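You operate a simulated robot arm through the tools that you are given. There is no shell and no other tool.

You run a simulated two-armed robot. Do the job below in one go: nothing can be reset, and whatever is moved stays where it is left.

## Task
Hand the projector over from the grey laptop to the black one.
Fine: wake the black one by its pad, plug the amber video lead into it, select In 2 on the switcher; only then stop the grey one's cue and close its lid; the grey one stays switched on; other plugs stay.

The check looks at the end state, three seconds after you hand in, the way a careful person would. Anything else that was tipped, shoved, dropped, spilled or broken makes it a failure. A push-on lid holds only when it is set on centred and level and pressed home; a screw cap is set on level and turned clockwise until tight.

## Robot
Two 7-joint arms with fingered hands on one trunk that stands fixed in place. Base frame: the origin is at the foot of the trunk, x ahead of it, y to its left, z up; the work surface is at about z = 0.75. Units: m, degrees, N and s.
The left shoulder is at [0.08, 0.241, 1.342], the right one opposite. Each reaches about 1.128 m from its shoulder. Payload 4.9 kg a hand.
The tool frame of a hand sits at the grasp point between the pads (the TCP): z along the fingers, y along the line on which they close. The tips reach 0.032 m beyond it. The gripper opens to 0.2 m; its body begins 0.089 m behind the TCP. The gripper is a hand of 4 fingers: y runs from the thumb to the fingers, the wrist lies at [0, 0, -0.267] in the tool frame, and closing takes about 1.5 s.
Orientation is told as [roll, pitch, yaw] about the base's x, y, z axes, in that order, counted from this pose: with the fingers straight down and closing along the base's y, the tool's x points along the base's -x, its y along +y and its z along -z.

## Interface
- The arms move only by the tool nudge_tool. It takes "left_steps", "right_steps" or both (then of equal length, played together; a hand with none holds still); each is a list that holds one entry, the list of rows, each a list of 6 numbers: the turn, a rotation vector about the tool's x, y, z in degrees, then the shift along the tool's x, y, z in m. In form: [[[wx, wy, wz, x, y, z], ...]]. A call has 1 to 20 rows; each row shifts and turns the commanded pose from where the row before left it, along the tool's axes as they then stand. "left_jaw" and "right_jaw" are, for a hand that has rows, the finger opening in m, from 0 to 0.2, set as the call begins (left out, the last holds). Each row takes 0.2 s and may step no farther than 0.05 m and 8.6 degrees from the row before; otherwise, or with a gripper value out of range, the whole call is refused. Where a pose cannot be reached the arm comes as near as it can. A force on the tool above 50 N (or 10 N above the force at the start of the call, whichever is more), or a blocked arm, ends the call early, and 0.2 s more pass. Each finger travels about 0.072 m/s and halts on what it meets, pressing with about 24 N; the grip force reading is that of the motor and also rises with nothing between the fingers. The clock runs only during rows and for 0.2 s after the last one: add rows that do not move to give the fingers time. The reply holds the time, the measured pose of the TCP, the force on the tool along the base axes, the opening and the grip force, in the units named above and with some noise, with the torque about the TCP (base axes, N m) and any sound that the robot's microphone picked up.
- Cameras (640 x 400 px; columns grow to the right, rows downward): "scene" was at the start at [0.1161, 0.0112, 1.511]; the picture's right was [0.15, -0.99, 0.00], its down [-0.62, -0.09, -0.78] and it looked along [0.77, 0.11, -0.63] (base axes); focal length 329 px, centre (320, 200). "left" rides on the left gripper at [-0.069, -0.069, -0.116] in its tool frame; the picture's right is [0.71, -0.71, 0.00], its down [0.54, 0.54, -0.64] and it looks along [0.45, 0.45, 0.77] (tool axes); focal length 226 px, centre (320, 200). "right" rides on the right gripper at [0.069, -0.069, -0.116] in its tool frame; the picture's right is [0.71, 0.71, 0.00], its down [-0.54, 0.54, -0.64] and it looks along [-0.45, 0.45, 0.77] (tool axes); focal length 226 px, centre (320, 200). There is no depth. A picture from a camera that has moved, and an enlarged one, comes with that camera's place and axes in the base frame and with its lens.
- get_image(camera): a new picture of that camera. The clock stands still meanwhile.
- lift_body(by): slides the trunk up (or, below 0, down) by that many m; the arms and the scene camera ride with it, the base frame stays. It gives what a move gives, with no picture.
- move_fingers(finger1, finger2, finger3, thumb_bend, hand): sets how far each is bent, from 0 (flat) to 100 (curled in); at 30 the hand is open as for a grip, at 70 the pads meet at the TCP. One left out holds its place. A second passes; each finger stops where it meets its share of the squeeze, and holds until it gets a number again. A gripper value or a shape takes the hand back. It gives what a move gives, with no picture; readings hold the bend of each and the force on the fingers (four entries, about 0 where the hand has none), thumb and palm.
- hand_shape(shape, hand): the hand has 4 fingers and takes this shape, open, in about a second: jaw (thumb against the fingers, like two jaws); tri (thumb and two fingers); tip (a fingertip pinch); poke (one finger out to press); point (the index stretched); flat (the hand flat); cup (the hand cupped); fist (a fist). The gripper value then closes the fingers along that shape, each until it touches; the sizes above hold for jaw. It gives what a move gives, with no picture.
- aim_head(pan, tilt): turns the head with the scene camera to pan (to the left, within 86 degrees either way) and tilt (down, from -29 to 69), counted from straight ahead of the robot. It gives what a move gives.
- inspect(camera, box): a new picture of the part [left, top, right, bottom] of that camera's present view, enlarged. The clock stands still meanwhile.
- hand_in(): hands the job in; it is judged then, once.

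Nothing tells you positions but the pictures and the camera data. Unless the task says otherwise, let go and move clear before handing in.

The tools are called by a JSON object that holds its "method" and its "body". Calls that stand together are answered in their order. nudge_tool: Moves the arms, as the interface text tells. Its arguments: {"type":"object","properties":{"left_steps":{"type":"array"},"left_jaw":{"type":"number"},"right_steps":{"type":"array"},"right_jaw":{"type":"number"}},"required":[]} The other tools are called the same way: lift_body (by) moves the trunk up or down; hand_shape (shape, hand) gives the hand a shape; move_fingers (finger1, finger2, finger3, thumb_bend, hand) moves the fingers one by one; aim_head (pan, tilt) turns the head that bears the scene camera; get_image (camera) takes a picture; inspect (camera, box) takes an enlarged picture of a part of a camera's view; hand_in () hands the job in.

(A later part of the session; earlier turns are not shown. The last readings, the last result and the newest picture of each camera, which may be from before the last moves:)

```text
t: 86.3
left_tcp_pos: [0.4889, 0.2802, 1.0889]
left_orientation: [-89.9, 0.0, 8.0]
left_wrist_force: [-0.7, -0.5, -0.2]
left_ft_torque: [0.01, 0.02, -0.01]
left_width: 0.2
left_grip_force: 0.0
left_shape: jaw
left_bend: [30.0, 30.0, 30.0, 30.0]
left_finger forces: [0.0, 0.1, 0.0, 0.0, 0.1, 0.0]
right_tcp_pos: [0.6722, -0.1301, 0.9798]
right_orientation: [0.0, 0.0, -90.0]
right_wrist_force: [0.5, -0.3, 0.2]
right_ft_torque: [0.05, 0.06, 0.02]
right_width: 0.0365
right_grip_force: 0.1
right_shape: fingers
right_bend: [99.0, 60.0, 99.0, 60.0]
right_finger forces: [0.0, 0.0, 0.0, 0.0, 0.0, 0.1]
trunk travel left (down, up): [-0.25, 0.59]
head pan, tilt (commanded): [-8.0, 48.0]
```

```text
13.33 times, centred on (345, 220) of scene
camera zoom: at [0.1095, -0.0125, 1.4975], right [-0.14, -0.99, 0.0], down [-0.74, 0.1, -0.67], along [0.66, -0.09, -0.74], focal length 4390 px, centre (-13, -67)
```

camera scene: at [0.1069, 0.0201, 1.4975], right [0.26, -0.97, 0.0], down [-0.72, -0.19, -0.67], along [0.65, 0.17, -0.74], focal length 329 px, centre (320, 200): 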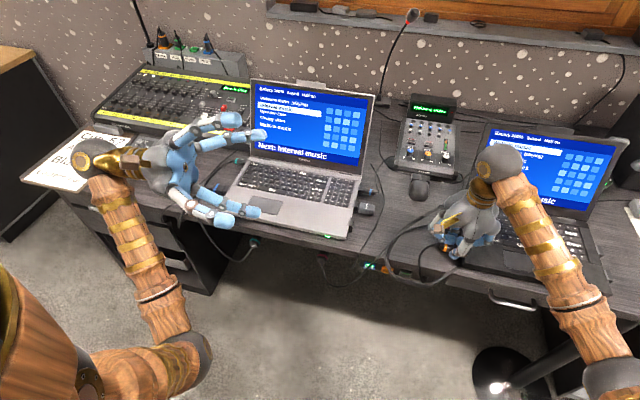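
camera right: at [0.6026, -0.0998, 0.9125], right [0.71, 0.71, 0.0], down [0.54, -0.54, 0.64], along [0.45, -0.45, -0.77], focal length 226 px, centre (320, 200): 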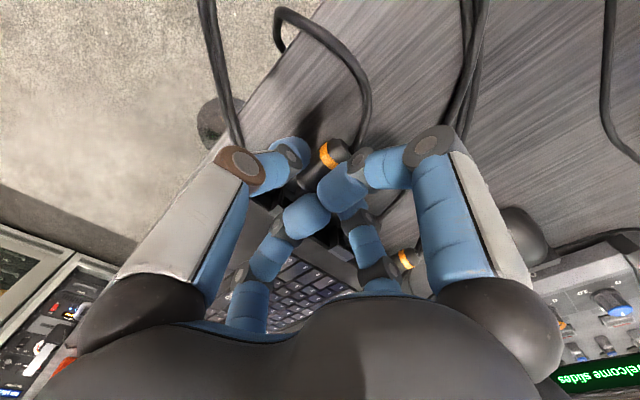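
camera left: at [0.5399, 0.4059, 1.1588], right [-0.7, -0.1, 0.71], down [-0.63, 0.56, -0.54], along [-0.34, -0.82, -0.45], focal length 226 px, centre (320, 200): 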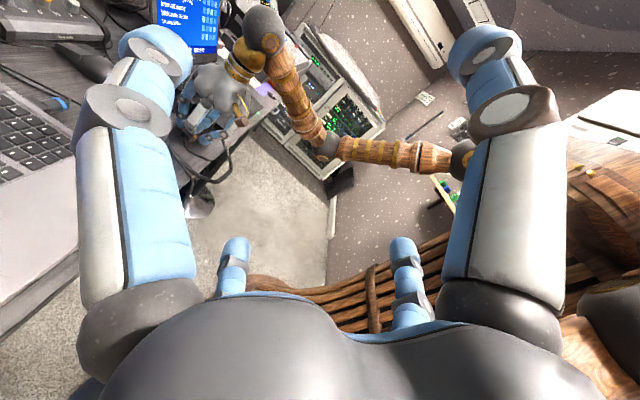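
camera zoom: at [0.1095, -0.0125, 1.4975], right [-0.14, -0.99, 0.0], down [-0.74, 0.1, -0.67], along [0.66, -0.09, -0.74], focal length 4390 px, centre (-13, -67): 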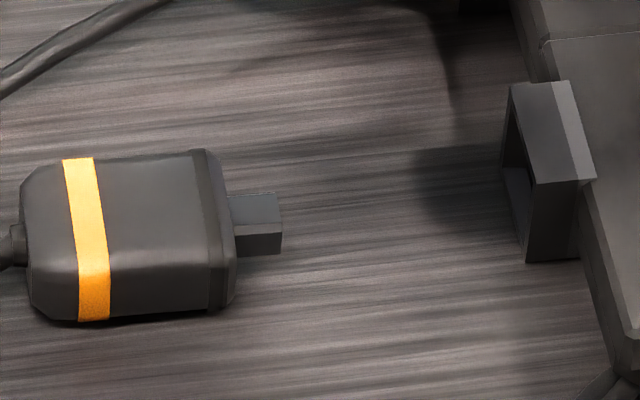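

Clean triangulation: plug tongue centre (0.6734, tip y -0.154, z 0.7627) resting on the desk, port centre (0.6775, -0.207, 0.7653); the plug's nose is also yawed ~2° toward me. So I was too near and too high before. I'll re-grip centred, then lift only ~2.6 mm and shift +x.

{"method": "move_fingers", "body": {"hand": "right", "finger2": 57, "thumb_bend": 57}}

{"method": "nudge_tool", "body": {"right_steps": [[[0, 0, 0, 0.0015, 0.0045, 0.03], [0, 0, 0, 0, 0, 0.04], [0, 0, 0, 0, 0, 0.04], [0, 0, 0, 0, 0, 0.04], [0, 0, 0, 0, 0, 0.03], [0, 0, 0, 0, 0, 0]]]}}

{"method": "move_fingers", "body": {"hand": "right", "finger2": 61, "thumb_bend": 61}}

{"method": "nudge_tool", "body": {"right_steps": [[[0, 0, 0, 0, 0, 0.005], [0, 0, 0, 0, 0, 0.004], [0, 0, 0, 0, 0, 0]]]}}

{"method": "move_fingers", "body": {"hand": "right", "finger2": 64, "thumb_bend": 64}}

```text
t: 87.3
left_tcp_pos: [0.4898, 0.2804, 1.0888]
left_orientation: [-89.9, 0.0, 8.0]
left_wrist_force: [-0.7, -0.5, 0.6]
left_ft_torque: [-0.01, 0.0, -0.02]
left_width: 0.2
left_grip_force: 0.0
left_shape: jaw
left_bend: [30.0, 30.0, 30.0, 30.0]
left_finger forces: [0.0, 0.1, 0.0, 0.0, 0.1, 0.1]
right_tcp_pos: [0.6726, -0.13, 0.9801]
right_orientation: [0.1, -0.1, -90.0]
right_wrist_force: [-0.5, 0.8, 0.2]
right_ft_torque: [-0.01, 0.0, -0.02]
right_width: 0.0449
right_grip_force: 0.2
right_shape: fingers
right_bend: [99.0, 56.0, 99.0, 56.0]
right_finger forces: [0.0, 0.0, 0.0, 0.0, 0.1, 0.0]
trunk travel left (down, up): [-0.25, 0.59]
head pan, tilt (commanded): [-8.0, 48.0]
```

```text
t: 88.7
left_tcp_pos: [0.4882, 0.2812, 1.0893]
left_orientation: [-89.9, 0.0, 7.9]
left_wrist_force: [0.6, 0.6, 0.3]
left_ft_torque: [0.03, 0.02, -0.03]
left_width: 0.2004
left_grip_force: 0.0
left_shape: jaw
left_bend: [30.0, 30.0, 30.0, 30.0]
left_finger forces: [0.0, 0.1, 0.0, 0.0, 0.0, 0.1]
right_tcp_pos: [0.6747, -0.1294, 0.7996]
right_orientation: [0.0, 0.0, -90.0]
right_wrist_force: [-0.3, -0.6, 0.0]
right_ft_torque: [-0.04, -0.01, -0.01]
right_width: 0.0448
right_grip_force: 0.2
right_shape: fingers
right_bend: [99.0, 56.0, 99.0, 56.0]
right_finger forces: [0.1, 0.0, 0.0, 0.0, 0.0, 0.0]
trunk travel left (down, up): [-0.25, 0.59]
head pan, tilt (commanded): [-8.0, 48.0]
```

```text
t: 89.7
left_tcp_pos: [0.4886, 0.2815, 1.0893]
left_orientation: [-90.0, -0.1, 8.1]
left_wrist_force: [-0.5, 0.1, 0.5]
left_ft_torque: [0.0, -0.01, 0.0]
left_width: 0.2002
left_grip_force: 0.0
left_shape: jaw
left_bend: [30.0, 30.0, 30.0, 30.0]
left_finger forces: [0.1, 0.0, 0.0, 0.0, 0.1, 0.0]
right_tcp_pos: [0.6737, -0.1293, 0.8004]
right_orientation: [0.0, 0.0, -90.0]
right_wrist_force: [-0.4, -0.7, -0.6]
right_ft_torque: [0.01, -0.04, 0.01]
right_width: 0.0347
right_grip_force: 0.0
right_shape: fingers
right_bend: [99.0, 61.0, 99.0, 61.0]
right_finger forces: [0.0, 0.1, 0.0, 0.0, 0.0, 0.0]
trunk travel left (down, up): [-0.25, 0.59]
head pan, tilt (commanded): [-8.0, 48.0]
```

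```text
t: 90.5
left_tcp_pos: [0.4884, 0.2806, 1.0883]
left_orientation: [-90.0, 0.0, 8.0]
left_wrist_force: [0.0, 0.2, 0.6]
left_ft_torque: [-0.02, 0.03, -0.04]
left_width: 0.2001
left_grip_force: 0.1
left_shape: jaw
left_bend: [30.0, 30.0, 30.0, 30.0]
left_finger forces: [0.0, 0.0, 0.1, 0.0, 0.1, 0.0]
right_tcp_pos: [0.6752, -0.1292, 0.7916]
right_orientation: [-0.1, 0.0, -90.0]
right_wrist_force: [0.0, 0.5, 0.2]
right_ft_torque: [-0.02, 0.0, -0.03]
right_width: 0.0348
right_grip_force: 0.1
right_shape: fingers
right_bend: [99.0, 61.0, 99.0, 61.0]
right_finger forces: [0.0, 0.0, 0.1, 0.0, 0.0, 0.0]
trunk travel left (down, up): [-0.25, 0.59]
head pan, tilt (commanded): [-8.0, 48.0]
```

```text
t: 91.5
left_tcp_pos: [0.4885, 0.2792, 1.0892]
left_orientation: [-90.0, -0.1, 7.9]
left_wrist_force: [-0.1, 1.1, 0.3]
left_ft_torque: [-0.01, -0.01, -0.02]
left_width: 0.2005
left_grip_force: 0.1
left_shape: jaw
left_bend: [30.0, 30.0, 30.0, 30.0]
left_finger forces: [0.0, 0.0, 0.0, 0.0, 0.0, 0.0]
right_tcp_pos: [0.6735, -0.1283, 0.7914]
right_orientation: [0.0, 0.0, -90.0]
right_wrist_force: [0.0, 0.0, 0.0]
right_ft_torque: [-0.01, 0.02, -0.03]
right_width: 0.0303
right_grip_force: 1.4
right_shape: fingers
right_bend: [99.0, 63.0, 99.0, 63.0]
right_finger forces: [0.1, 1.4, 0.0, 0.0, 1.5, 0.0]
trunk travel left (down, up): [-0.25, 0.59]
head pan, tilt (commanded): [-8.0, 48.0]
```

{"method": "move_fingers", "body": {"hand": "right", "finger2": 69, "thumb_bend": 68}}

{"method": "nudge_tool", "body": {"right_steps": [[[0, 0, 0, 0, 0, -0.0026], [0, 0, -2.0, 0, 0.0035, 0], [0, 0, 0, 0, 0, 0]]]}}

{"method": "inspect", "body": {"camera": "left", "box": [186, 110, 226, 145]}}

{"method": "inspect", "body": {"camera": "scene", "box": [325, 205, 365, 235]}}

```text
t: 92.5
left_tcp_pos: [0.4883, 0.2805, 1.0887]
left_orientation: [-89.9, 0.0, 8.0]
left_wrist_force: [0.4, 0.0, -0.5]
left_ft_torque: [-0.01, 0.01, 0.02]
left_width: 0.2001
left_grip_force: 0.0
left_shape: jaw
left_bend: [30.0, 30.0, 30.0, 30.0]
left_finger forces: [0.0, 0.0, 0.1, 0.1, 0.1, 0.0]
right_tcp_pos: [0.6736, -0.1286, 0.7912]
right_orientation: [0.1, 0.0, -90.0]
right_wrist_force: [0.0, 0.5, 2.1]
right_ft_torque: [-0.05, -0.06, -0.01]
right_width: 0.0288
right_grip_force: 7.3
right_shape: fingers
right_bend: [99.0, 64.0, 99.0, 65.0]
right_finger forces: [0.0, 7.2, 0.0, 0.0, 7.5, 0.0]
trunk travel left (down, up): [-0.25, 0.59]
head pan, tilt (commanded): [-8.0, 48.0]
```

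```text
t: 93.3
left_tcp_pos: [0.4885, 0.2807, 1.09]
left_orientation: [-90.0, 0.0, 8.0]
left_wrist_force: [-0.9, -0.1, 0.6]
left_ft_torque: [-0.02, 0.02, 0.01]
left_width: 0.2001
left_grip_force: 0.0
left_shape: jaw
left_bend: [30.0, 30.0, 30.0, 30.0]
left_finger forces: [0.1, 0.1, 0.0, 0.0, 0.1, 0.0]
right_tcp_pos: [0.6783, -0.1295, 0.7947]
right_orientation: [0.0, 0.0, -87.9]
right_wrist_force: [-0.3, -0.5, -1.1]
right_ft_torque: [-0.03, -0.05, -0.06]
right_width: 0.0288
right_grip_force: 7.7
right_shape: fingers
right_bend: [99.0, 64.0, 99.0, 65.0]
right_finger forces: [0.0, 7.1, 0.0, 0.1, 7.1, 0.1]
trunk travel left (down, up): [-0.25, 0.59]
head pan, tilt (commanded): [-8.0, 48.0]
```

```text
11.43 times, centred on (206, 128) of left
camera zoom: at [0.5402, 0.4057, 1.1587], right [-0.7, -0.1, 0.71], down [-0.63, 0.56, -0.54], along [-0.34, -0.82, -0.45], focal length 2584 px, centre (1623, 1029)
```

zoom: 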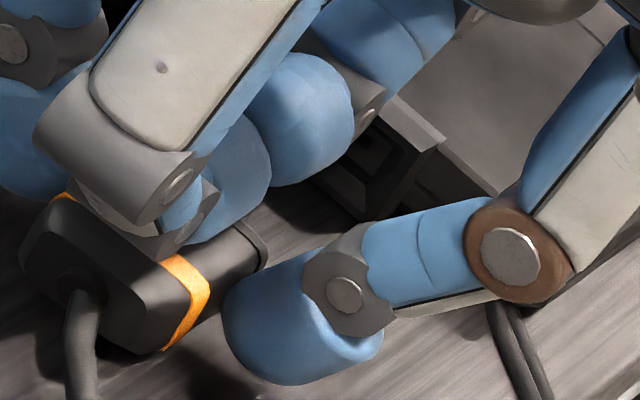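

```text
13.33 times, centred on (345, 220) of scene
camera zoom: at [0.109, -0.0124, 1.4975], right [-0.14, -0.99, 0.0], down [-0.74, 0.1, -0.67], along [0.66, -0.09, -0.74], focal length 4390 px, centre (-13, -67)
```

zoom: 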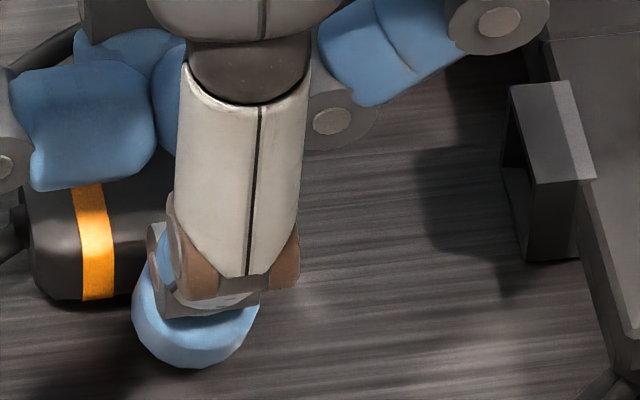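

The plug is lifted and aligned per my numbers. I'll advance straight along −y (compensating for the 2° yaw), stopping short of the funnel, then push in small steps.

{"method": "nudge_tool", "body": {"right_steps": [[[0, 0, 0, -0.015, -0.0005, 0], [0, 0, 0, -0.015, -0.0005, 0], [0, 0, 0, -0.015, -0.0006, 0], [0, 0, 0, 0, 0, 0]]]}}

{"method": "nudge_tool", "body": {"right_steps": [[[0, 0, 0, -0.004, -0.0001, 0], [0, 0, 0, -0.004, -0.0002, 0], [0, 0, 0, 0, 0, 0]]]}}

{"method": "nudge_tool", "body": {"right_steps": [[[0, 0, 0, -0.002, 0, 0], [0, 0, 0, -0.002, -0.0001, 0], [0, 0, 0, 0, 0, 0]]]}}

{"method": "nudge_tool", "body": {"right_steps": [[[0, 0, 0, -0.002, -0.0001, 0], [0, 0, 0, 0, 0, 0]]]}}

```text
t: 94.3
left_tcp_pos: [0.4885, 0.2812, 1.0889]
left_orientation: [-90.1, 0.0, 8.0]
left_wrist_force: [0.2, -0.4, 0.7]
left_ft_torque: [0.01, -0.01, -0.04]
left_width: 0.2
left_grip_force: 0.1
left_shape: jaw
left_bend: [30.0, 30.0, 30.0, 30.0]
left_finger forces: [0.0, 0.0, 0.0, 0.1, 0.0, 0.0]
right_tcp_pos: [0.678, -0.1723, 0.7931]
right_orientation: [0.0, 0.0, -87.9]
right_wrist_force: [-0.8, 0.8, 0.1]
right_ft_torque: [-0.01, 0.0, -0.01]
right_width: 0.0289
right_grip_force: 6.7
right_shape: fingers
right_bend: [99.0, 64.0, 99.0, 65.0]
right_finger forces: [0.0, 7.0, 0.1, 0.1, 7.0, 0.0]
trunk travel left (down, up): [-0.25, 0.59]
head pan, tilt (commanded): [-8.0, 48.0]
```

```text
t: 95.1
left_tcp_pos: [0.4881, 0.2812, 1.0894]
left_orientation: [-90.0, 0.0, 8.0]
left_wrist_force: [-0.7, -0.1, -0.2]
left_ft_torque: [0.01, 0.02, 0.01]
left_width: 0.1997
left_grip_force: 0.0
left_shape: jaw
left_bend: [30.0, 30.0, 30.0, 30.0]
left_finger forces: [0.0, 0.0, 0.0, 0.0, 0.0, 0.1]
right_tcp_pos: [0.6779, -0.182, 0.7939]
right_orientation: [-0.1, -0.1, -87.9]
right_wrist_force: [0.0, 0.1, -0.7]
right_ft_torque: [0.01, -0.01, 0.03]
right_width: 0.0287
right_grip_force: 6.3
right_shape: fingers
right_bend: [99.0, 64.0, 99.0, 65.0]
right_finger forces: [0.0, 7.0, 0.0, 0.0, 7.1, 0.0]
trunk travel left (down, up): [-0.25, 0.59]
head pan, tilt (commanded): [-8.0, 48.0]
```

```text
t: 95.9
left_tcp_pos: [0.488, 0.2809, 1.0888]
left_orientation: [-90.0, 0.0, 7.9]
left_wrist_force: [0.0, 0.1, -0.2]
left_ft_torque: [0.03, -0.01, 0.02]
left_width: 0.2002
left_grip_force: 0.1
left_shape: jaw
left_bend: [30.0, 30.0, 30.0, 30.0]
left_finger forces: [0.0, 0.0, 0.0, 0.0, 0.0, 0.0]
right_tcp_pos: [0.6769, -0.1863, 0.7922]
right_orientation: [0.0, 0.0, -87.9]
right_wrist_force: [-1.2, 3.3, -0.6]
right_ft_torque: [0.07, 0.12, -0.02]
right_width: 0.0293
right_grip_force: 7.3
right_shape: fingers
right_bend: [99.0, 64.0, 99.0, 65.0]
right_finger forces: [0.0, 6.5, 0.0, 0.0, 8.3, 0.1]
trunk travel left (down, up): [-0.25, 0.59]
head pan, tilt (commanded): [-8.0, 48.0]
```

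```text
t: 96.5
left_tcp_pos: [0.4894, 0.2817, 1.0885]
left_orientation: [-90.0, -0.1, 8.0]
left_wrist_force: [0.7, -0.4, -0.4]
left_ft_torque: [-0.02, -0.01, 0.01]
left_width: 0.1999
left_grip_force: 0.1
left_shape: jaw
left_bend: [30.0, 30.0, 30.0, 30.0]
left_finger forces: [0.2, 0.1, 0.0, 0.0, 0.0, 0.0]
right_tcp_pos: [0.6773, -0.1877, 0.793]
right_orientation: [0.0, 0.0, -87.9]
right_wrist_force: [-4.5, 7.7, -0.5]
right_ft_torque: [0.21, 0.15, -0.03]
right_width: 0.0293
right_grip_force: 7.5
right_shape: fingers
right_bend: [99.0, 64.0, 99.0, 65.0]
right_finger forces: [0.0, 5.9, 0.0, 0.1, 9.2, 0.0]
trunk travel left (down, up): [-0.25, 0.59]
head pan, tilt (commanded): [-8.0, 48.0]
```

Contact came slightly earlier with a clear force from the far wall, so x should be between this and the earlier tries. I'll back off a little, shift −3.5 mm in x, and try again.

{"method": "nudge_tool", "body": {"right_steps": [[[0, 0, 0, 0.005, 0.0002, 0], [0, 0, 0, 0.003, -0.0034, 0], [0, 0, 0, -0.003, -0.0001, 0], [0, 0, 0, -0.003, -0.0001, 0], [0, 0, 0, 0, 0, 0]]]}}

{"method": "nudge_tool", "body": {"right_steps": [[[0, 0, 0, -0.002, -0.0001, 0], [0, 0, 0, -0.002, -0.0001, 0], [0, 0, 0, 0, 0, 0]]]}}

```text
t: 97.7
left_tcp_pos: [0.4883, 0.2811, 1.0876]
left_orientation: [-90.0, -0.1, 8.1]
left_wrist_force: [0.7, -1.3, -0.1]
left_ft_torque: [0.01, -0.03, 0.0]
left_width: 0.2
left_grip_force: 0.1
left_shape: jaw
left_bend: [30.0, 30.0, 30.0, 30.0]
left_finger forces: [0.0, 0.0, 0.0, 0.1, 0.0, 0.0]
right_tcp_pos: [0.6741, -0.1845, 0.7953]
right_orientation: [0.0, 0.0, -88.0]
right_wrist_force: [-0.7, -1.4, 0.1]
right_ft_torque: [0.01, -0.02, -0.01]
right_width: 0.029
right_grip_force: 7.4
right_shape: fingers
right_bend: [99.0, 64.0, 99.0, 65.0]
right_finger forces: [0.0, 7.6, 0.0, 0.0, 7.1, 0.0]
trunk travel left (down, up): [-0.25, 0.59]
head pan, tilt (commanded): [-8.0, 48.0]
```

```text
t: 98.5
left_tcp_pos: [0.4885, 0.2807, 1.0877]
left_orientation: [-90.0, 0.0, 8.1]
left_wrist_force: [-0.1, 0.1, 0.0]
left_ft_torque: [-0.01, 0.01, 0.02]
left_width: 0.1999
left_grip_force: 0.1
left_shape: jaw
left_bend: [30.0, 30.0, 30.0, 30.0]
left_finger forces: [0.0, 0.0, 0.0, 0.0, 0.1, 0.0]
right_tcp_pos: [0.6737, -0.1886, 0.7938]
right_orientation: [0.0, 0.1, -87.9]
right_wrist_force: [0.5, 7.4, -0.8]
right_ft_torque: [0.16, -0.03, -0.05]
right_width: 0.0292
right_grip_force: 7.1
right_shape: fingers
right_bend: [99.0, 64.0, 99.0, 65.0]
right_finger forces: [0.0, 7.6, 0.0, 0.0, 6.9, 0.1]
trunk travel left (down, up): [-0.25, 0.59]
head pan, tilt (commanded): [-8.0, 48.0]
```

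Now the contact is on the tongue's top-near corner. I'll back off, shift +1.2 mm in x and 1.5 mm lower, and press again.

{"method": "nudge_tool", "body": {"right_steps": [[[0, 0, 0, 0.004, 0.0001, 0], [0, 0, 0, 0.002, 0.0013, 0.0015], [0, 0, 0, -0.003, -0.0001, 0], [0, 0, 0, -0.003, -0.0001, 0], [0, 0, 0, 0, 0, 0]]]}}

{"method": "nudge_tool", "body": {"right_steps": [[[0, 0, 0, -0.002, -0.0001, 0], [0, 0, 0, 0, 0, 0]]]}}

```text
t: 99.7
left_tcp_pos: [0.4888, 0.2811, 1.0892]
left_orientation: [-90.0, 0.0, 8.0]
left_wrist_force: [-0.1, 0.5, 0.5]
left_ft_torque: [-0.01, 0.0, 0.0]
left_width: 0.2001
left_grip_force: 0.0
left_shape: jaw
left_bend: [30.0, 30.0, 30.0, 30.0]
left_finger forces: [0.0, 0.1, 0.0, 0.0, 0.0, 0.0]
right_tcp_pos: [0.675, -0.1883, 0.7917]
right_orientation: [0.0, 0.0, -87.9]
right_wrist_force: [-3.9, 4.9, 7.2]
right_ft_torque: [0.13, 0.12, -0.03]
right_width: 0.0291
right_grip_force: 9.3
right_shape: fingers
right_bend: [99.0, 64.0, 99.0, 65.0]
right_finger forces: [0.0, 7.1, 0.0, 0.0, 10.4, 0.0]
trunk travel left (down, up): [-0.25, 0.59]
head pan, tilt (commanded): [-8.0, 48.0]
```

```text
t: 100.3
left_tcp_pos: [0.4883, 0.2826, 1.0884]
left_orientation: [-90.0, 0.0, 8.0]
left_wrist_force: [0.1, 0.3, 0.2]
left_ft_torque: [0.0, -0.01, -0.05]
left_width: 0.2002
left_grip_force: 0.0
left_shape: jaw
left_bend: [30.0, 30.0, 30.0, 30.0]
left_finger forces: [0.0, 0.1, 0.0, 0.1, 0.0, 0.1]
right_tcp_pos: [0.6744, -0.191, 0.7929]
right_orientation: [0.0, 0.0, -87.8]
right_wrist_force: [-3.8, 9.4, 5.0]
right_ft_torque: [0.26, 0.08, -0.07]
right_width: 0.0296
right_grip_force: 8.6
right_shape: fingers
right_bend: [99.0, 64.0, 99.0, 65.0]
right_finger forces: [0.0, 6.7, 0.0, 0.1, 10.4, 0.0]
trunk travel left (down, up): [-0.25, 0.59]
head pan, tilt (commanded): [-8.0, 48.0]
```

Moving sideways just loads the walls, so the tongue is already inside the bore and was well centred at the previous spot; it simply needs a firmer axial push. I'll return to that spot, firm the grip, and push harder.

{"method": "nudge_tool", "body": {"right_steps": [[[0, 0, 0, 0.002, -0.0011, -0.0014], [0, 0, 0, 0, 0, 0]]]}}

{"method": "move_fingers", "body": {"hand": "right", "finger2": 72, "thumb_bend": 71}}

{"method": "nudge_tool", "body": {"right_steps": [[[0, 0, 0, -0.002, -0.0001, 0], [0, 0, 0, -0.002, -0.0001, 0], [0, 0, 0, 0, 0, 0]]]}}

```text
t: 100.9
left_tcp_pos: [0.49, 0.2813, 1.0889]
left_orientation: [-90.1, 0.2, 8.0]
left_wrist_force: [0.4, -0.4, 0.0]
left_ft_torque: [-0.01, -0.01, -0.02]
left_width: 0.2
left_grip_force: 0.1
left_shape: jaw
left_bend: [30.0, 30.0, 30.0, 30.0]
left_finger forces: [0.0, 0.0, 0.0, 0.1, 0.1, 0.0]
right_tcp_pos: [0.6729, -0.1903, 0.7935]
right_orientation: [0.0, -0.1, -88.0]
right_wrist_force: [0.1, 5.9, -1.6]
right_ft_torque: [0.16, -0.07, -0.05]
right_width: 0.0294
right_grip_force: 7.0
right_shape: fingers
right_bend: [99.0, 64.0, 99.0, 65.0]
right_finger forces: [0.0, 8.1, 0.0, 0.0, 6.7, 0.1]
trunk travel left (down, up): [-0.25, 0.59]
head pan, tilt (commanded): [-8.0, 48.0]
```

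```text
t: 101.9
left_tcp_pos: [0.4902, 0.2811, 1.0871]
left_orientation: [-90.0, 0.0, 8.0]
left_wrist_force: [-0.2, -0.5, 0.0]
left_ft_torque: [0.02, 0.02, 0.01]
left_width: 0.2
left_grip_force: 0.1
left_shape: jaw
left_bend: [30.0, 30.0, 30.0, 30.0]
left_finger forces: [0.0, 0.1, 0.0, 0.1, 0.0, 0.1]
right_tcp_pos: [0.6729, -0.1898, 0.7936]
right_orientation: [0.0, 0.0, -88.0]
right_wrist_force: [-4.3, 3.3, -2.3]
right_ft_torque: [0.1, 0.04, 0.02]
right_width: 0.0289
right_grip_force: 10.1
right_shape: fingers
right_bend: [99.0, 64.0, 99.0, 66.0]
right_finger forces: [0.0, 7.8, 0.0, 0.0, 12.1, 0.0]
trunk travel left (down, up): [-0.25, 0.59]
head pan, tilt (commanded): [-8.0, 48.0]
```

```text
t: 102.7
left_tcp_pos: [0.4872, 0.2826, 1.0901]
left_orientation: [-90.1, 0.0, 8.1]
left_wrist_force: [0.1, 0.3, -0.1]
left_ft_torque: [-0.02, -0.01, -0.05]
left_width: 0.1999
left_grip_force: 0.0
left_shape: jaw
left_bend: [30.0, 30.0, 30.0, 30.0]
left_finger forces: [0.0, 0.0, 0.0, 0.0, 0.0, 0.0]
right_tcp_pos: [0.6734, -0.1919, 0.794]
right_orientation: [0.0, 0.0, -87.9]
right_wrist_force: [-7.1, 13.3, -2.9]
right_ft_torque: [0.4, 0.16, -0.12]
right_width: 0.0287
right_grip_force: 10.6
right_shape: fingers
right_bend: [99.0, 64.0, 99.0, 66.0]
right_finger forces: [0.0, 6.9, 0.0, 0.0, 13.3, 0.0]
trunk travel left (down, up): [-0.25, 0.59]
head pan, tilt (commanded): [-8.0, 48.0]
```

{"method": "inspect", "body": {"camera": "left", "box": [195, 100, 235, 135]}}

{"method": "inspect", "body": {"camera": "right", "box": [270, 140, 340, 200]}}

{"method": "inspect", "body": {"camera": "scene", "box": [345, 200, 385, 230]}}

```text
11.43 times, centred on (215, 118) of left
camera zoom: at [0.5396, 0.4072, 1.1585], right [-0.7, -0.1, 0.71], down [-0.63, 0.56, -0.54], along [-0.34, -0.82, -0.45], focal length 2584 px, centre (1520, 1143)
```

zoom: 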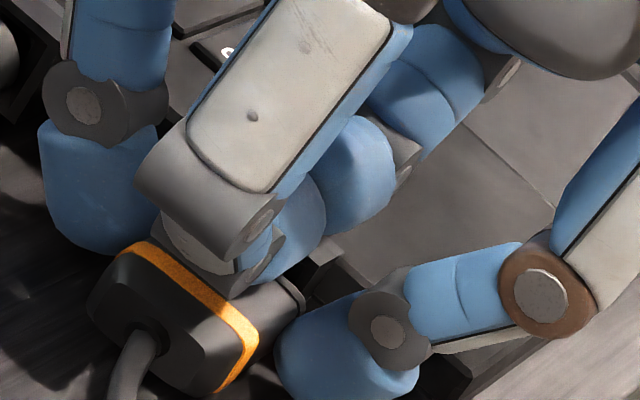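

```text
6.67 times, centred on (305, 170) of right
camera zoom: at [0.6029, -0.1262, 0.9096], right [0.68, 0.73, 0.0], down [0.56, -0.52, 0.64], along [0.47, -0.44, -0.77], focal length 1507 px, centre (420, 400)
```

zoom: 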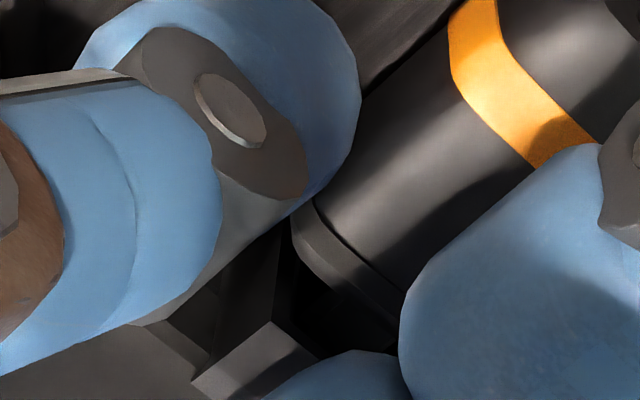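

```text
13.33 times, centred on (365, 215) of scene
camera zoom: at [0.1086, -0.0108, 1.4976], right [-0.14, -0.99, 0.0], down [-0.74, 0.1, -0.67], along [0.66, -0.09, -0.74], focal length 4390 px, centre (-280, 0)
```

zoom: 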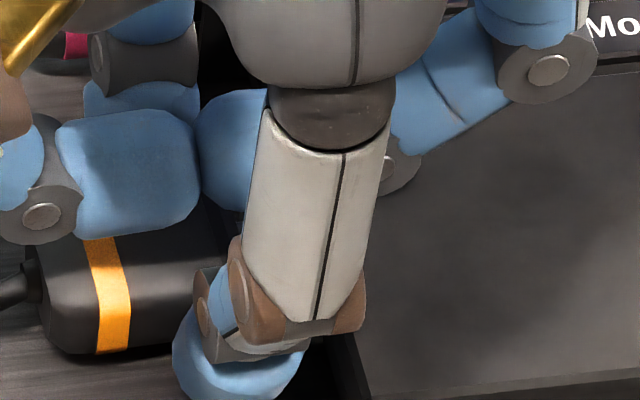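

The geometry now suggests the tongue may already be bottomed in the bore. The grey laptop's header says "Hall on"; I'll check what the black laptop's header says.

{"method": "get_image", "body": {"camera": "scene"}}

{"method": "inspect", "body": {"camera": "scene", "box": [350, 80, 480, 175]}}

{"method": "inspect", "body": {"camera": "scene", "box": [100, 90, 270, 260]}}

```text
taken
camera scene: at [0.1086, -0.0108, 1.4976], right [-0.14, -0.99, 0.0], down [-0.74, 0.1, -0.67], along [0.66, -0.09, -0.74], focal length 329 px, centre (320, 200)
```

scene: 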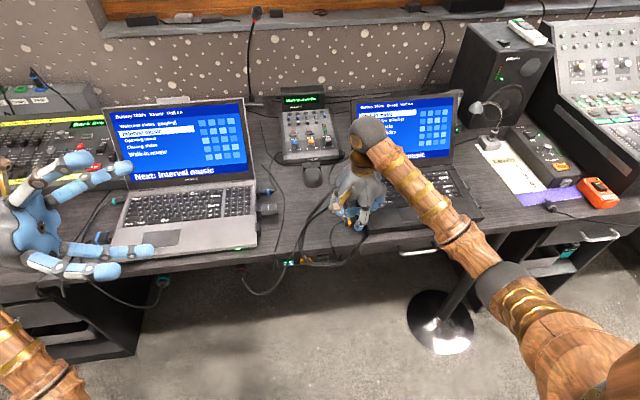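

```text
4.21 times, centred on (415, 128) of scene
camera zoom: at [0.1086, -0.0108, 1.4976], right [-0.14, -0.99, 0.0], down [-0.74, 0.1, -0.67], along [0.66, -0.09, -0.74], focal length 1386 px, centre (-80, 505)
```

zoom: 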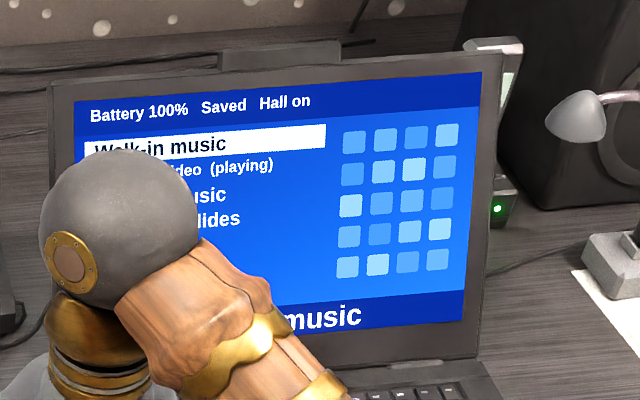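

```text
2.35 times, centred on (185, 175) of scene
camera zoom: at [0.1086, -0.0108, 1.4976], right [-0.14, -0.99, 0.0], down [-0.74, 0.1, -0.67], along [0.66, -0.09, -0.74], focal length 775 px, centre (638, 259)
```

zoom: 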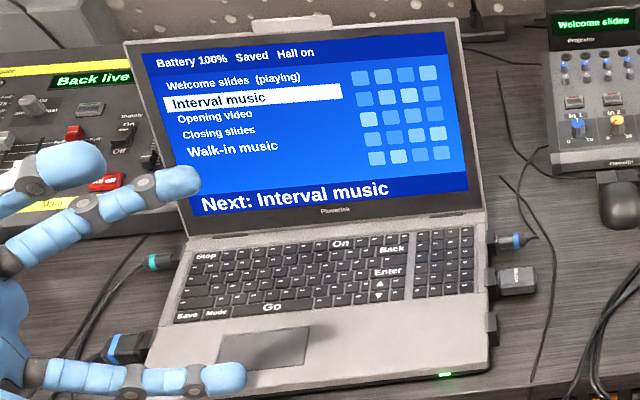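

{"method": "inspect", "body": {"camera": "scene", "box": [85, 222, 125, 252]}}

{"method": "inspect", "body": {"camera": "scene", "box": [250, 180, 290, 225]}}

```text
13.33 times, centred on (105, 237) of scene
camera zoom: at [0.1086, -0.0108, 1.4976], right [-0.14, -0.99, 0.0], down [-0.74, 0.1, -0.67], along [0.66, -0.09, -0.74], focal length 4390 px, centre (3187, -293)
```

zoom: 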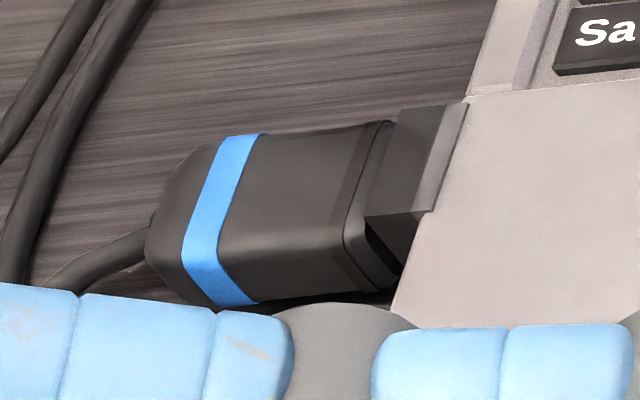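

```text
8.89 times, centred on (270, 202) of scene
camera zoom: at [0.1086, -0.0108, 1.4976], right [-0.14, -0.99, 0.0], down [-0.74, 0.1, -0.67], along [0.66, -0.09, -0.74], focal length 2927 px, centre (764, 178)
```

zoom: 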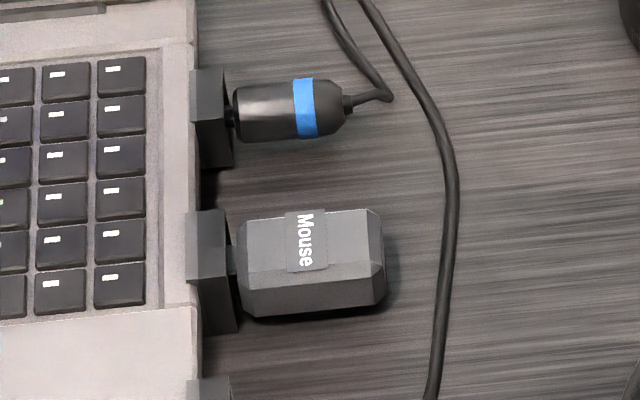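

The blue video plug of the same type sits with its body flush against its hood, so mine still has ~5 mm to go. I'll examine the plug's tilt in the hood from the left camera.

{"method": "inspect", "body": {"camera": "left", "box": [196, 112, 216, 136]}}

{"method": "inspect", "body": {"camera": "left", "box": [206, 110, 226, 130]}}

```text
16.00 times, centred on (206, 124) of left
camera zoom: at [0.5396, 0.4072, 1.1585], right [-0.7, -0.1, 0.71], down [-0.63, 0.56, -0.54], along [-0.34, -0.82, -0.45], focal length 3617 px, centre (2144, 1416)
```

zoom: 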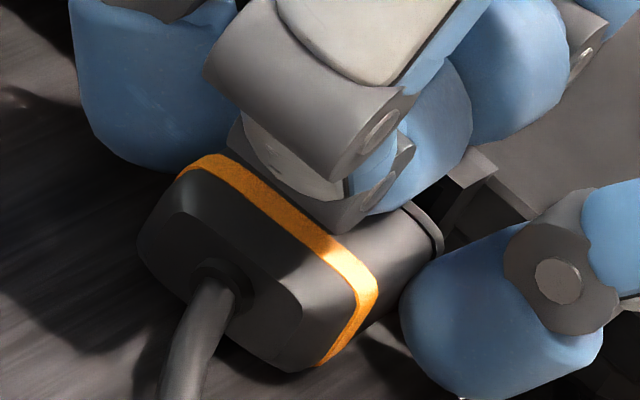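

```text
16.00 times, centred on (216, 120) of left
camera zoom: at [0.5396, 0.4072, 1.1585], right [-0.7, -0.1, 0.71], down [-0.63, 0.56, -0.54], along [-0.34, -0.82, -0.45], focal length 3617 px, centre (1984, 1480)
```

zoom: 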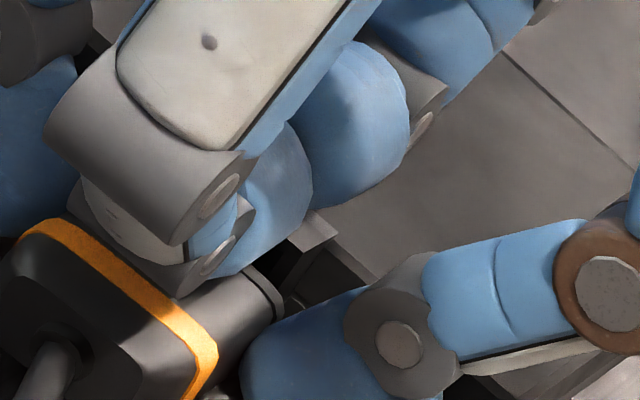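

Compared to its resting pose, the plug has rolled about 5-6° in the pinch (thumb side up), which makes it bind at the bore. I'll back out, ease the squeeze, and re-measure the roll.

{"method": "nudge_tool", "body": {"right_steps": [[[0, 0, 0, 0.008, 0.0003, 0], [0, 0, 0, 0.01, 0.0003, 0], [0, 0, 0, 0, 0, 0]]]}}

{"method": "move_fingers", "body": {"hand": "right", "finger2": 67, "thumb_bend": 67}}

{"method": "inspect", "body": {"camera": "left", "box": [192, 116, 216, 140]}}

```text
t: 103.5
left_tcp_pos: [0.4888, 0.2807, 1.089]
left_orientation: [-90.0, 0.0, 8.1]
left_wrist_force: [-0.4, 0.5, 0.1]
left_ft_torque: [0.0, 0.03, 0.03]
left_width: 0.2004
left_grip_force: 0.0
left_shape: jaw
left_bend: [30.0, 30.0, 30.0, 30.0]
left_finger forces: [0.1, 0.0, 0.1, 0.0, 0.0, 0.1]
right_tcp_pos: [0.6723, -0.1772, 0.7946]
right_orientation: [0.0, 0.0, -88.0]
right_wrist_force: [0.0, -0.5, -0.6]
right_ft_torque: [0.0, -0.02, -0.02]
right_width: 0.0263
right_grip_force: 10.4
right_shape: fingers
right_bend: [99.0, 63.0, 99.0, 67.0]
right_finger forces: [0.1, 10.0, 0.0, 0.0, 9.9, 0.1]
trunk travel left (down, up): [-0.25, 0.59]
head pan, tilt (commanded): [-8.0, 48.0]
```

```text
t: 104.5
left_tcp_pos: [0.4885, 0.2798, 1.09]
left_orientation: [-90.0, 0.1, 8.1]
left_wrist_force: [0.3, -0.3, -0.8]
left_ft_torque: [-0.01, -0.01, 0.02]
left_width: 0.1999
left_grip_force: 0.0
left_shape: jaw
left_bend: [30.0, 30.0, 30.0, 30.0]
left_finger forces: [0.0, 0.0, 0.0, 0.0, 0.1, 0.0]
right_tcp_pos: [0.6749, -0.1766, 0.7929]
right_orientation: [0.0, 0.0, -88.0]
right_wrist_force: [0.5, -0.1, -0.2]
right_ft_torque: [-0.02, 0.03, -0.01]
right_width: 0.0279
right_grip_force: 5.1
right_shape: fingers
right_bend: [99.0, 63.0, 99.0, 65.0]
right_finger forces: [0.0, 5.6, 0.0, 0.0, 5.5, 0.1]
trunk travel left (down, up): [-0.25, 0.59]
head pan, tilt (commanded): [-8.0, 48.0]
```

```text
16.00 times, centred on (204, 128) of left
camera zoom: at [0.5402, 0.4057, 1.1588], right [-0.7, -0.1, 0.71], down [-0.63, 0.56, -0.54], along [-0.34, -0.82, -0.45], focal length 3617 px, centre (2176, 1352)
```

zoom: 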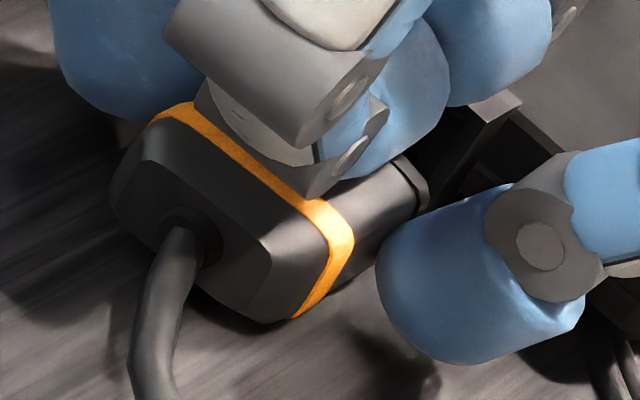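

{"method": "inspect", "body": {"camera": "scene", "box": [338, 208, 368, 232]}}

{"method": "inspect", "body": {"camera": "left", "box": [204, 116, 216, 128]}}

```text
16.00 times, centred on (353, 220) of scene
camera zoom: at [0.109, -0.0124, 1.4975], right [-0.14, -0.99, 0.0], down [-0.74, 0.1, -0.67], along [0.66, -0.09, -0.74], focal length 5269 px, centre (-208, -120)
```

zoom: 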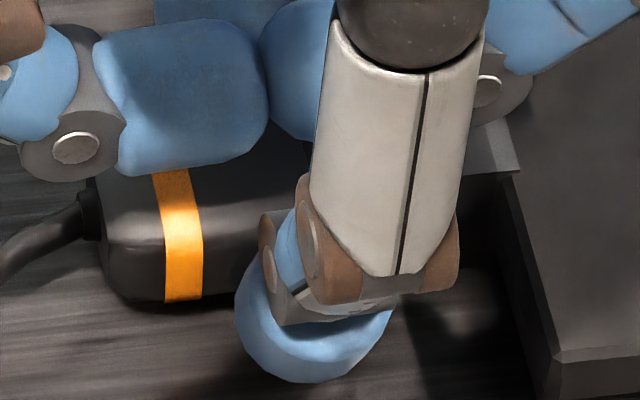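

```text
16.00 times, centred on (210, 122) of left
camera zoom: at [0.5402, 0.4057, 1.1588], right [-0.7, -0.1, 0.71], down [-0.63, 0.56, -0.54], along [-0.34, -0.82, -0.45], focal length 3617 px, centre (2080, 1448)
```

zoom: 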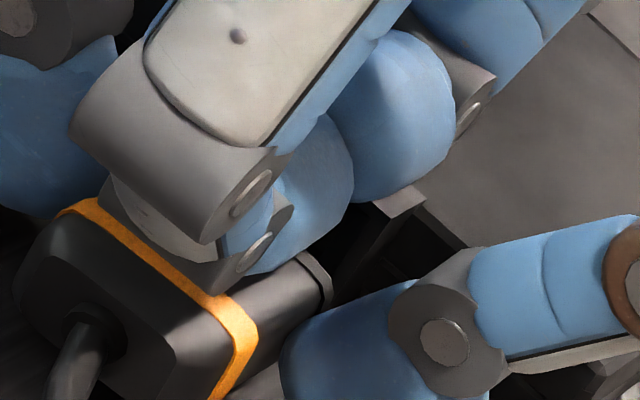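

Yaw looks right; the roll is what remains. I'll rotate the hand −4.8° about the insertion axis, compensate the small x shift, and try the push again.

{"method": "nudge_tool", "body": {"right_steps": [[[-4.8, 0, 0, 0, 0, 0], [0, 0, 0, 0, -0.0024, 0], [0, 0, 0, 0, 0, 0]]]}}

{"method": "inspect", "body": {"camera": "left", "box": [192, 116, 216, 140]}}

```text
t: 105.3
left_tcp_pos: [0.4897, 0.2805, 1.0885]
left_orientation: [-90.0, 0.1, 8.0]
left_wrist_force: [-0.3, -0.4, 0.9]
left_ft_torque: [-0.01, -0.01, 0.0]
left_width: 0.2
left_grip_force: 0.1
left_shape: jaw
left_bend: [30.0, 30.0, 30.0, 30.0]
left_finger forces: [0.1, 0.1, 0.0, 0.0, 0.0, 0.0]
right_tcp_pos: [0.6719, -0.1767, 0.7942]
right_orientation: [4.8, 0.0, -88.0]
right_wrist_force: [-0.1, 0.1, -0.2]
right_ft_torque: [0.01, 0.02, -0.05]
right_width: 0.028
right_grip_force: 5.4
right_shape: fingers
right_bend: [99.0, 63.0, 99.0, 65.0]
right_finger forces: [0.0, 5.4, 0.0, 0.0, 5.4, 0.0]
trunk travel left (down, up): [-0.25, 0.59]
head pan, tilt (commanded): [-8.0, 48.0]
```

```text
16.00 times, centred on (204, 128) of left
camera zoom: at [0.5401, 0.4057, 1.1588], right [-0.7, -0.1, 0.71], down [-0.63, 0.56, -0.54], along [-0.34, -0.82, -0.45], focal length 3617 px, centre (2176, 1352)
```

zoom: 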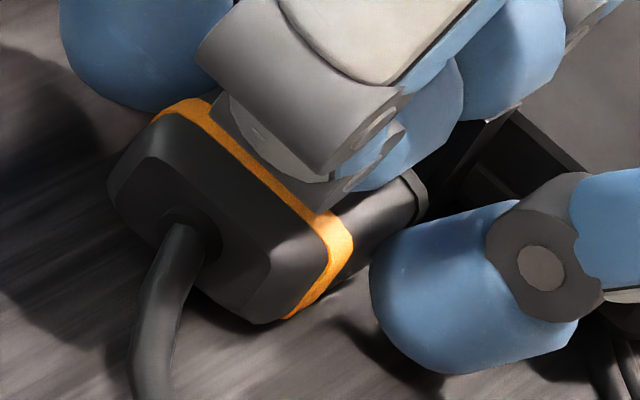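

The plug is level again in the view. Now I advance and push gently.

{"method": "nudge_tool", "body": {"right_steps": [[[0, 0, 0, -0.004, -0.0001, 0], [0, 0, 0, -0.004, -0.0002, 0], [0, 0, 0, 0, 0, 0]]]}}

{"method": "nudge_tool", "body": {"right_steps": [[[0, 0, 0, -0.002, -0.0001, 0], [0, 0, 0, 0, 0, 0]]]}}

{"method": "nudge_tool", "body": {"right_steps": [[[0, 0, 0, -0.002, 0, 0], [0, 0, 0, 0, 0, 0]]]}}

{"method": "nudge_tool", "body": {"right_steps": [[[0, 0, 0, -0.002, -0.0001, 0], [0, 0, 0, 0, 0, 0]]]}}

```text
t: 106.1
left_tcp_pos: [0.4874, 0.2805, 1.089]
left_orientation: [-90.0, 0.0, 8.0]
left_wrist_force: [0.6, 0.1, 0.4]
left_ft_torque: [-0.01, -0.02, -0.01]
left_width: 0.2
left_grip_force: 0.0
left_shape: jaw
left_bend: [30.0, 30.0, 30.0, 30.0]
left_finger forces: [0.1, 0.0, 0.0, 0.0, 0.0, 0.0]
right_tcp_pos: [0.6718, -0.1844, 0.7938]
right_orientation: [4.8, 0.0, -87.9]
right_wrist_force: [-0.8, 0.0, -0.1]
right_ft_torque: [-0.03, 0.0, -0.01]
right_width: 0.028
right_grip_force: 6.0
right_shape: fingers
right_bend: [99.0, 63.0, 99.0, 65.0]
right_finger forces: [0.0, 5.4, 0.0, 0.0, 5.3, 0.0]
trunk travel left (down, up): [-0.25, 0.59]
head pan, tilt (commanded): [-8.0, 48.0]
```

```text
t: 106.7
left_tcp_pos: [0.4884, 0.2821, 1.0888]
left_orientation: [-90.1, -0.1, 8.0]
left_wrist_force: [-0.6, -1.0, -0.6]
left_ft_torque: [-0.01, -0.03, 0.03]
left_width: 0.1999
left_grip_force: 0.0
left_shape: jaw
left_bend: [30.0, 30.0, 30.0, 30.0]
left_finger forces: [0.0, 0.1, 0.0, 0.0, 0.1, 0.0]
right_tcp_pos: [0.6711, -0.1859, 0.7926]
right_orientation: [4.8, 0.0, -88.0]
right_wrist_force: [0.2, 0.0, -0.4]
right_ft_torque: [-0.01, 0.05, 0.01]
right_width: 0.0283
right_grip_force: 5.3
right_shape: fingers
right_bend: [99.0, 63.0, 99.0, 65.0]
right_finger forces: [0.0, 5.6, 0.1, 0.0, 5.3, 0.0]
trunk travel left (down, up): [-0.25, 0.59]
head pan, tilt (commanded): [-8.0, 48.0]
```

```text
t: 107.3
left_tcp_pos: [0.4879, 0.2801, 1.0893]
left_orientation: [-90.0, -0.1, 8.1]
left_wrist_force: [-0.4, -0.9, -0.9]
left_ft_torque: [0.03, 0.03, 0.05]
left_width: 0.2004
left_grip_force: 0.2
left_shape: jaw
left_bend: [30.0, 30.0, 30.0, 30.0]
left_finger forces: [0.1, 0.1, 0.1, 0.0, 0.0, 0.0]
right_tcp_pos: [0.6709, -0.1871, 0.7924]
right_orientation: [4.8, 0.0, -88.0]
right_wrist_force: [-0.2, -0.3, -0.7]
right_ft_torque: [-0.02, 0.0, -0.01]
right_width: 0.0278
right_grip_force: 5.3
right_shape: fingers
right_bend: [99.0, 63.0, 99.0, 65.0]
right_finger forces: [0.0, 5.6, 0.0, 0.0, 5.3, 0.1]
trunk travel left (down, up): [-0.25, 0.59]
head pan, tilt (commanded): [-8.0, 48.0]
```

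```text
t: 107.9
left_tcp_pos: [0.4882, 0.2829, 1.0894]
left_orientation: [-89.9, 0.0, 8.0]
left_wrist_force: [0.6, -0.5, 0.1]
left_ft_torque: [0.02, 0.0, -0.01]
left_width: 0.1999
left_grip_force: 0.2
left_shape: jaw
left_bend: [30.0, 30.0, 30.0, 30.0]
left_finger forces: [0.0, 0.0, 0.0, 0.1, 0.0, 0.0]
right_tcp_pos: [0.6723, -0.19, 0.793]
right_orientation: [4.8, 0.0, -87.9]
right_wrist_force: [-0.4, 4.3, -0.7]
right_ft_torque: [0.09, -0.01, -0.02]
right_width: 0.0282
right_grip_force: 5.9
right_shape: fingers
right_bend: [99.0, 63.0, 99.0, 65.0]
right_finger forces: [0.1, 5.5, 0.0, 0.0, 5.4, 0.1]
trunk travel left (down, up): [-0.25, 0.59]
head pan, tilt (commanded): [-8.0, 48.0]
```

It went a bit deeper before touching, with contact toward the top. I'll lower by 0.7 mm and push a little more.

{"method": "nudge_tool", "body": {"right_steps": [[[0, 0, 0, 0.002, 0, 0], [0, 0, 0, 0, 0, 0.0008], [0, 0, 0, -0.002, 0, 0], [0, 0, 0, 0, 0, 0]]]}}

{"method": "nudge_tool", "body": {"right_steps": [[[0, 0, 0, -0.001, 0, 0], [0, 0, 0, 0, 0, 0]]]}}

```text
t: 108.9
left_tcp_pos: [0.4887, 0.2815, 1.0885]
left_orientation: [-90.0, 0.0, 7.9]
left_wrist_force: [-0.7, 0.4, -1.2]
left_ft_torque: [0.01, -0.03, 0.0]
left_width: 0.1999
left_grip_force: 0.0
left_shape: jaw
left_bend: [30.0, 30.0, 30.0, 30.0]
left_finger forces: [0.0, 0.0, 0.0, 0.0, 0.0, 0.0]
right_tcp_pos: [0.671, -0.1897, 0.7941]
right_orientation: [4.7, 0.0, -87.8]
right_wrist_force: [1.4, 4.8, 3.2]
right_ft_torque: [0.14, -0.01, -0.04]
right_width: 0.0275
right_grip_force: 6.0
right_shape: fingers
right_bend: [99.0, 63.0, 99.0, 65.0]
right_finger forces: [0.1, 6.5, 0.0, 0.0, 5.8, 0.0]
trunk travel left (down, up): [-0.25, 0.59]
head pan, tilt (commanded): [-8.0, 48.0]
```

```text
t: 109.5
left_tcp_pos: [0.4892, 0.2814, 1.0891]
left_orientation: [-90.0, 0.0, 8.1]
left_wrist_force: [0.9, 0.1, -0.1]
left_ft_torque: [0.0, 0.0, 0.03]
left_width: 0.2003
left_grip_force: 0.1
left_shape: jaw
left_bend: [30.0, 30.0, 30.0, 30.0]
left_finger forces: [0.0, 0.1, 0.0, 0.0, 0.0, 0.1]
right_tcp_pos: [0.6717, -0.1903, 0.7925]
right_orientation: [4.8, -0.1, -87.8]
right_wrist_force: [0.4, 5.8, 2.3]
right_ft_torque: [0.15, -0.03, -0.04]
right_width: 0.0278
right_grip_force: 5.7
right_shape: fingers
right_bend: [99.0, 63.0, 99.0, 65.0]
right_finger forces: [0.0, 6.2, 0.0, 0.0, 5.9, 0.1]
trunk travel left (down, up): [-0.25, 0.59]
head pan, tilt (commanded): [-8.0, 48.0]
```

{"method": "nudge_tool", "body": {"right_steps": [[[0, 0, 0, 0.001, 0, -0.0005], [0, 0, 0, 0, 0, 0]]]}}

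{"method": "move_fingers", "body": {"hand": "right", "finger2": 71, "thumb_bend": 69}}

{"method": "nudge_tool", "body": {"right_steps": [[[0, 0, 0, -0.002, 0, 0], [0, 0, 0, -0.002, -0.0001, 0], [0, 0, 0, 0, 0, 0]]]}}

{"method": "nudge_tool", "body": {"right_steps": [[[0, 0, 0, -0.002, 0, 0], [0, 0, 0, -0.002, -0.0001, 0], [0, 0, 0, 0, 0, 0]]]}}

```text
t: 110.1
left_tcp_pos: [0.4892, 0.2815, 1.0892]
left_orientation: [-90.0, 0.1, 8.0]
left_wrist_force: [-0.9, -0.3, -1.0]
left_ft_torque: [-0.01, -0.01, 0.02]
left_width: 0.2
left_grip_force: 0.1
left_shape: jaw
left_bend: [30.0, 30.0, 30.0, 30.0]
left_finger forces: [0.0, 0.0, 0.0, 0.0, 0.0, 0.1]
right_tcp_pos: [0.671, -0.1897, 0.7916]
right_orientation: [4.9, -0.1, -88.0]
right_wrist_force: [2.1, 4.5, 1.2]
right_ft_torque: [0.1, -0.09, -0.06]
right_width: 0.028
right_grip_force: 5.7
right_shape: fingers
right_bend: [99.0, 63.0, 99.0, 65.0]
right_finger forces: [0.1, 6.9, 0.0, 0.0, 4.7, 0.0]
trunk travel left (down, up): [-0.25, 0.59]
head pan, tilt (commanded): [-8.0, 48.0]
```

```text
t: 111.1
left_tcp_pos: [0.4893, 0.2817, 1.0891]
left_orientation: [-90.1, 0.0, 8.0]
left_wrist_force: [1.0, -0.1, -0.1]
left_ft_torque: [0.01, 0.0, 0.0]
left_width: 0.2
left_grip_force: 0.1
left_shape: jaw
left_bend: [30.0, 30.0, 30.0, 30.0]
left_finger forces: [0.1, 0.0, 0.0, 0.0, 0.1, 0.0]
right_tcp_pos: [0.6706, -0.1899, 0.7921]
right_orientation: [4.8, 0.0, -88.0]
right_wrist_force: [-1.9, 2.6, -0.9]
right_ft_torque: [0.12, 0.05, -0.01]
right_width: 0.0273
right_grip_force: 7.5
right_shape: fingers
right_bend: [99.0, 63.0, 99.0, 66.0]
right_finger forces: [0.0, 7.0, 0.1, 0.0, 8.2, 0.1]
trunk travel left (down, up): [-0.25, 0.59]
head pan, tilt (commanded): [-8.0, 48.0]
```

```text
t: 111.9
left_tcp_pos: [0.4886, 0.2825, 1.0887]
left_orientation: [-89.9, -0.1, 8.0]
left_wrist_force: [-0.1, 0.4, 0.0]
left_ft_torque: [0.01, 0.01, 0.0]
left_width: 0.1997
left_grip_force: 0.1
left_shape: jaw
left_bend: [30.0, 30.0, 30.0, 30.0]
left_finger forces: [0.1, 0.2, 0.0, 0.0, 0.0, 0.0]
right_tcp_pos: [0.6709, -0.1927, 0.793]
right_orientation: [4.8, 0.0, -87.8]
right_wrist_force: [-1.3, 9.9, -2.7]
right_ft_torque: [0.31, 0.03, -0.04]
right_width: 0.0274
right_grip_force: 7.5
right_shape: fingers
right_bend: [99.0, 63.0, 99.0, 66.0]
right_finger forces: [0.1, 6.9, 0.0, 0.1, 8.3, 0.0]
trunk travel left (down, up): [-0.25, 0.59]
head pan, tilt (commanded): [-8.0, 48.0]
```

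```text
t: 112.7
left_tcp_pos: [0.489, 0.2823, 1.0881]
left_orientation: [-90.0, 0.0, 8.0]
left_wrist_force: [0.6, 0.8, 0.2]
left_ft_torque: [0.03, 0.0, 0.01]
left_width: 0.2
left_grip_force: 0.0
left_shape: jaw
left_bend: [30.0, 30.0, 30.0, 30.0]
left_finger forces: [0.0, 0.0, 0.0, 0.0, 0.0, 0.1]
right_tcp_pos: [0.6703, -0.1977, 0.7936]
right_orientation: [4.8, -0.1, -87.9]
right_wrist_force: [-2.2, 11.4, 0.0]
right_ft_torque: [0.33, 0.04, 0.02]
right_width: 0.0273
right_grip_force: 7.7
right_shape: fingers
right_bend: [99.0, 63.0, 99.0, 66.0]
right_finger forces: [0.1, 7.1, 0.0, 0.0, 8.8, 0.0]
trunk travel left (down, up): [-0.25, 0.59]
head pan, tilt (commanded): [-8.0, 48.0]
```

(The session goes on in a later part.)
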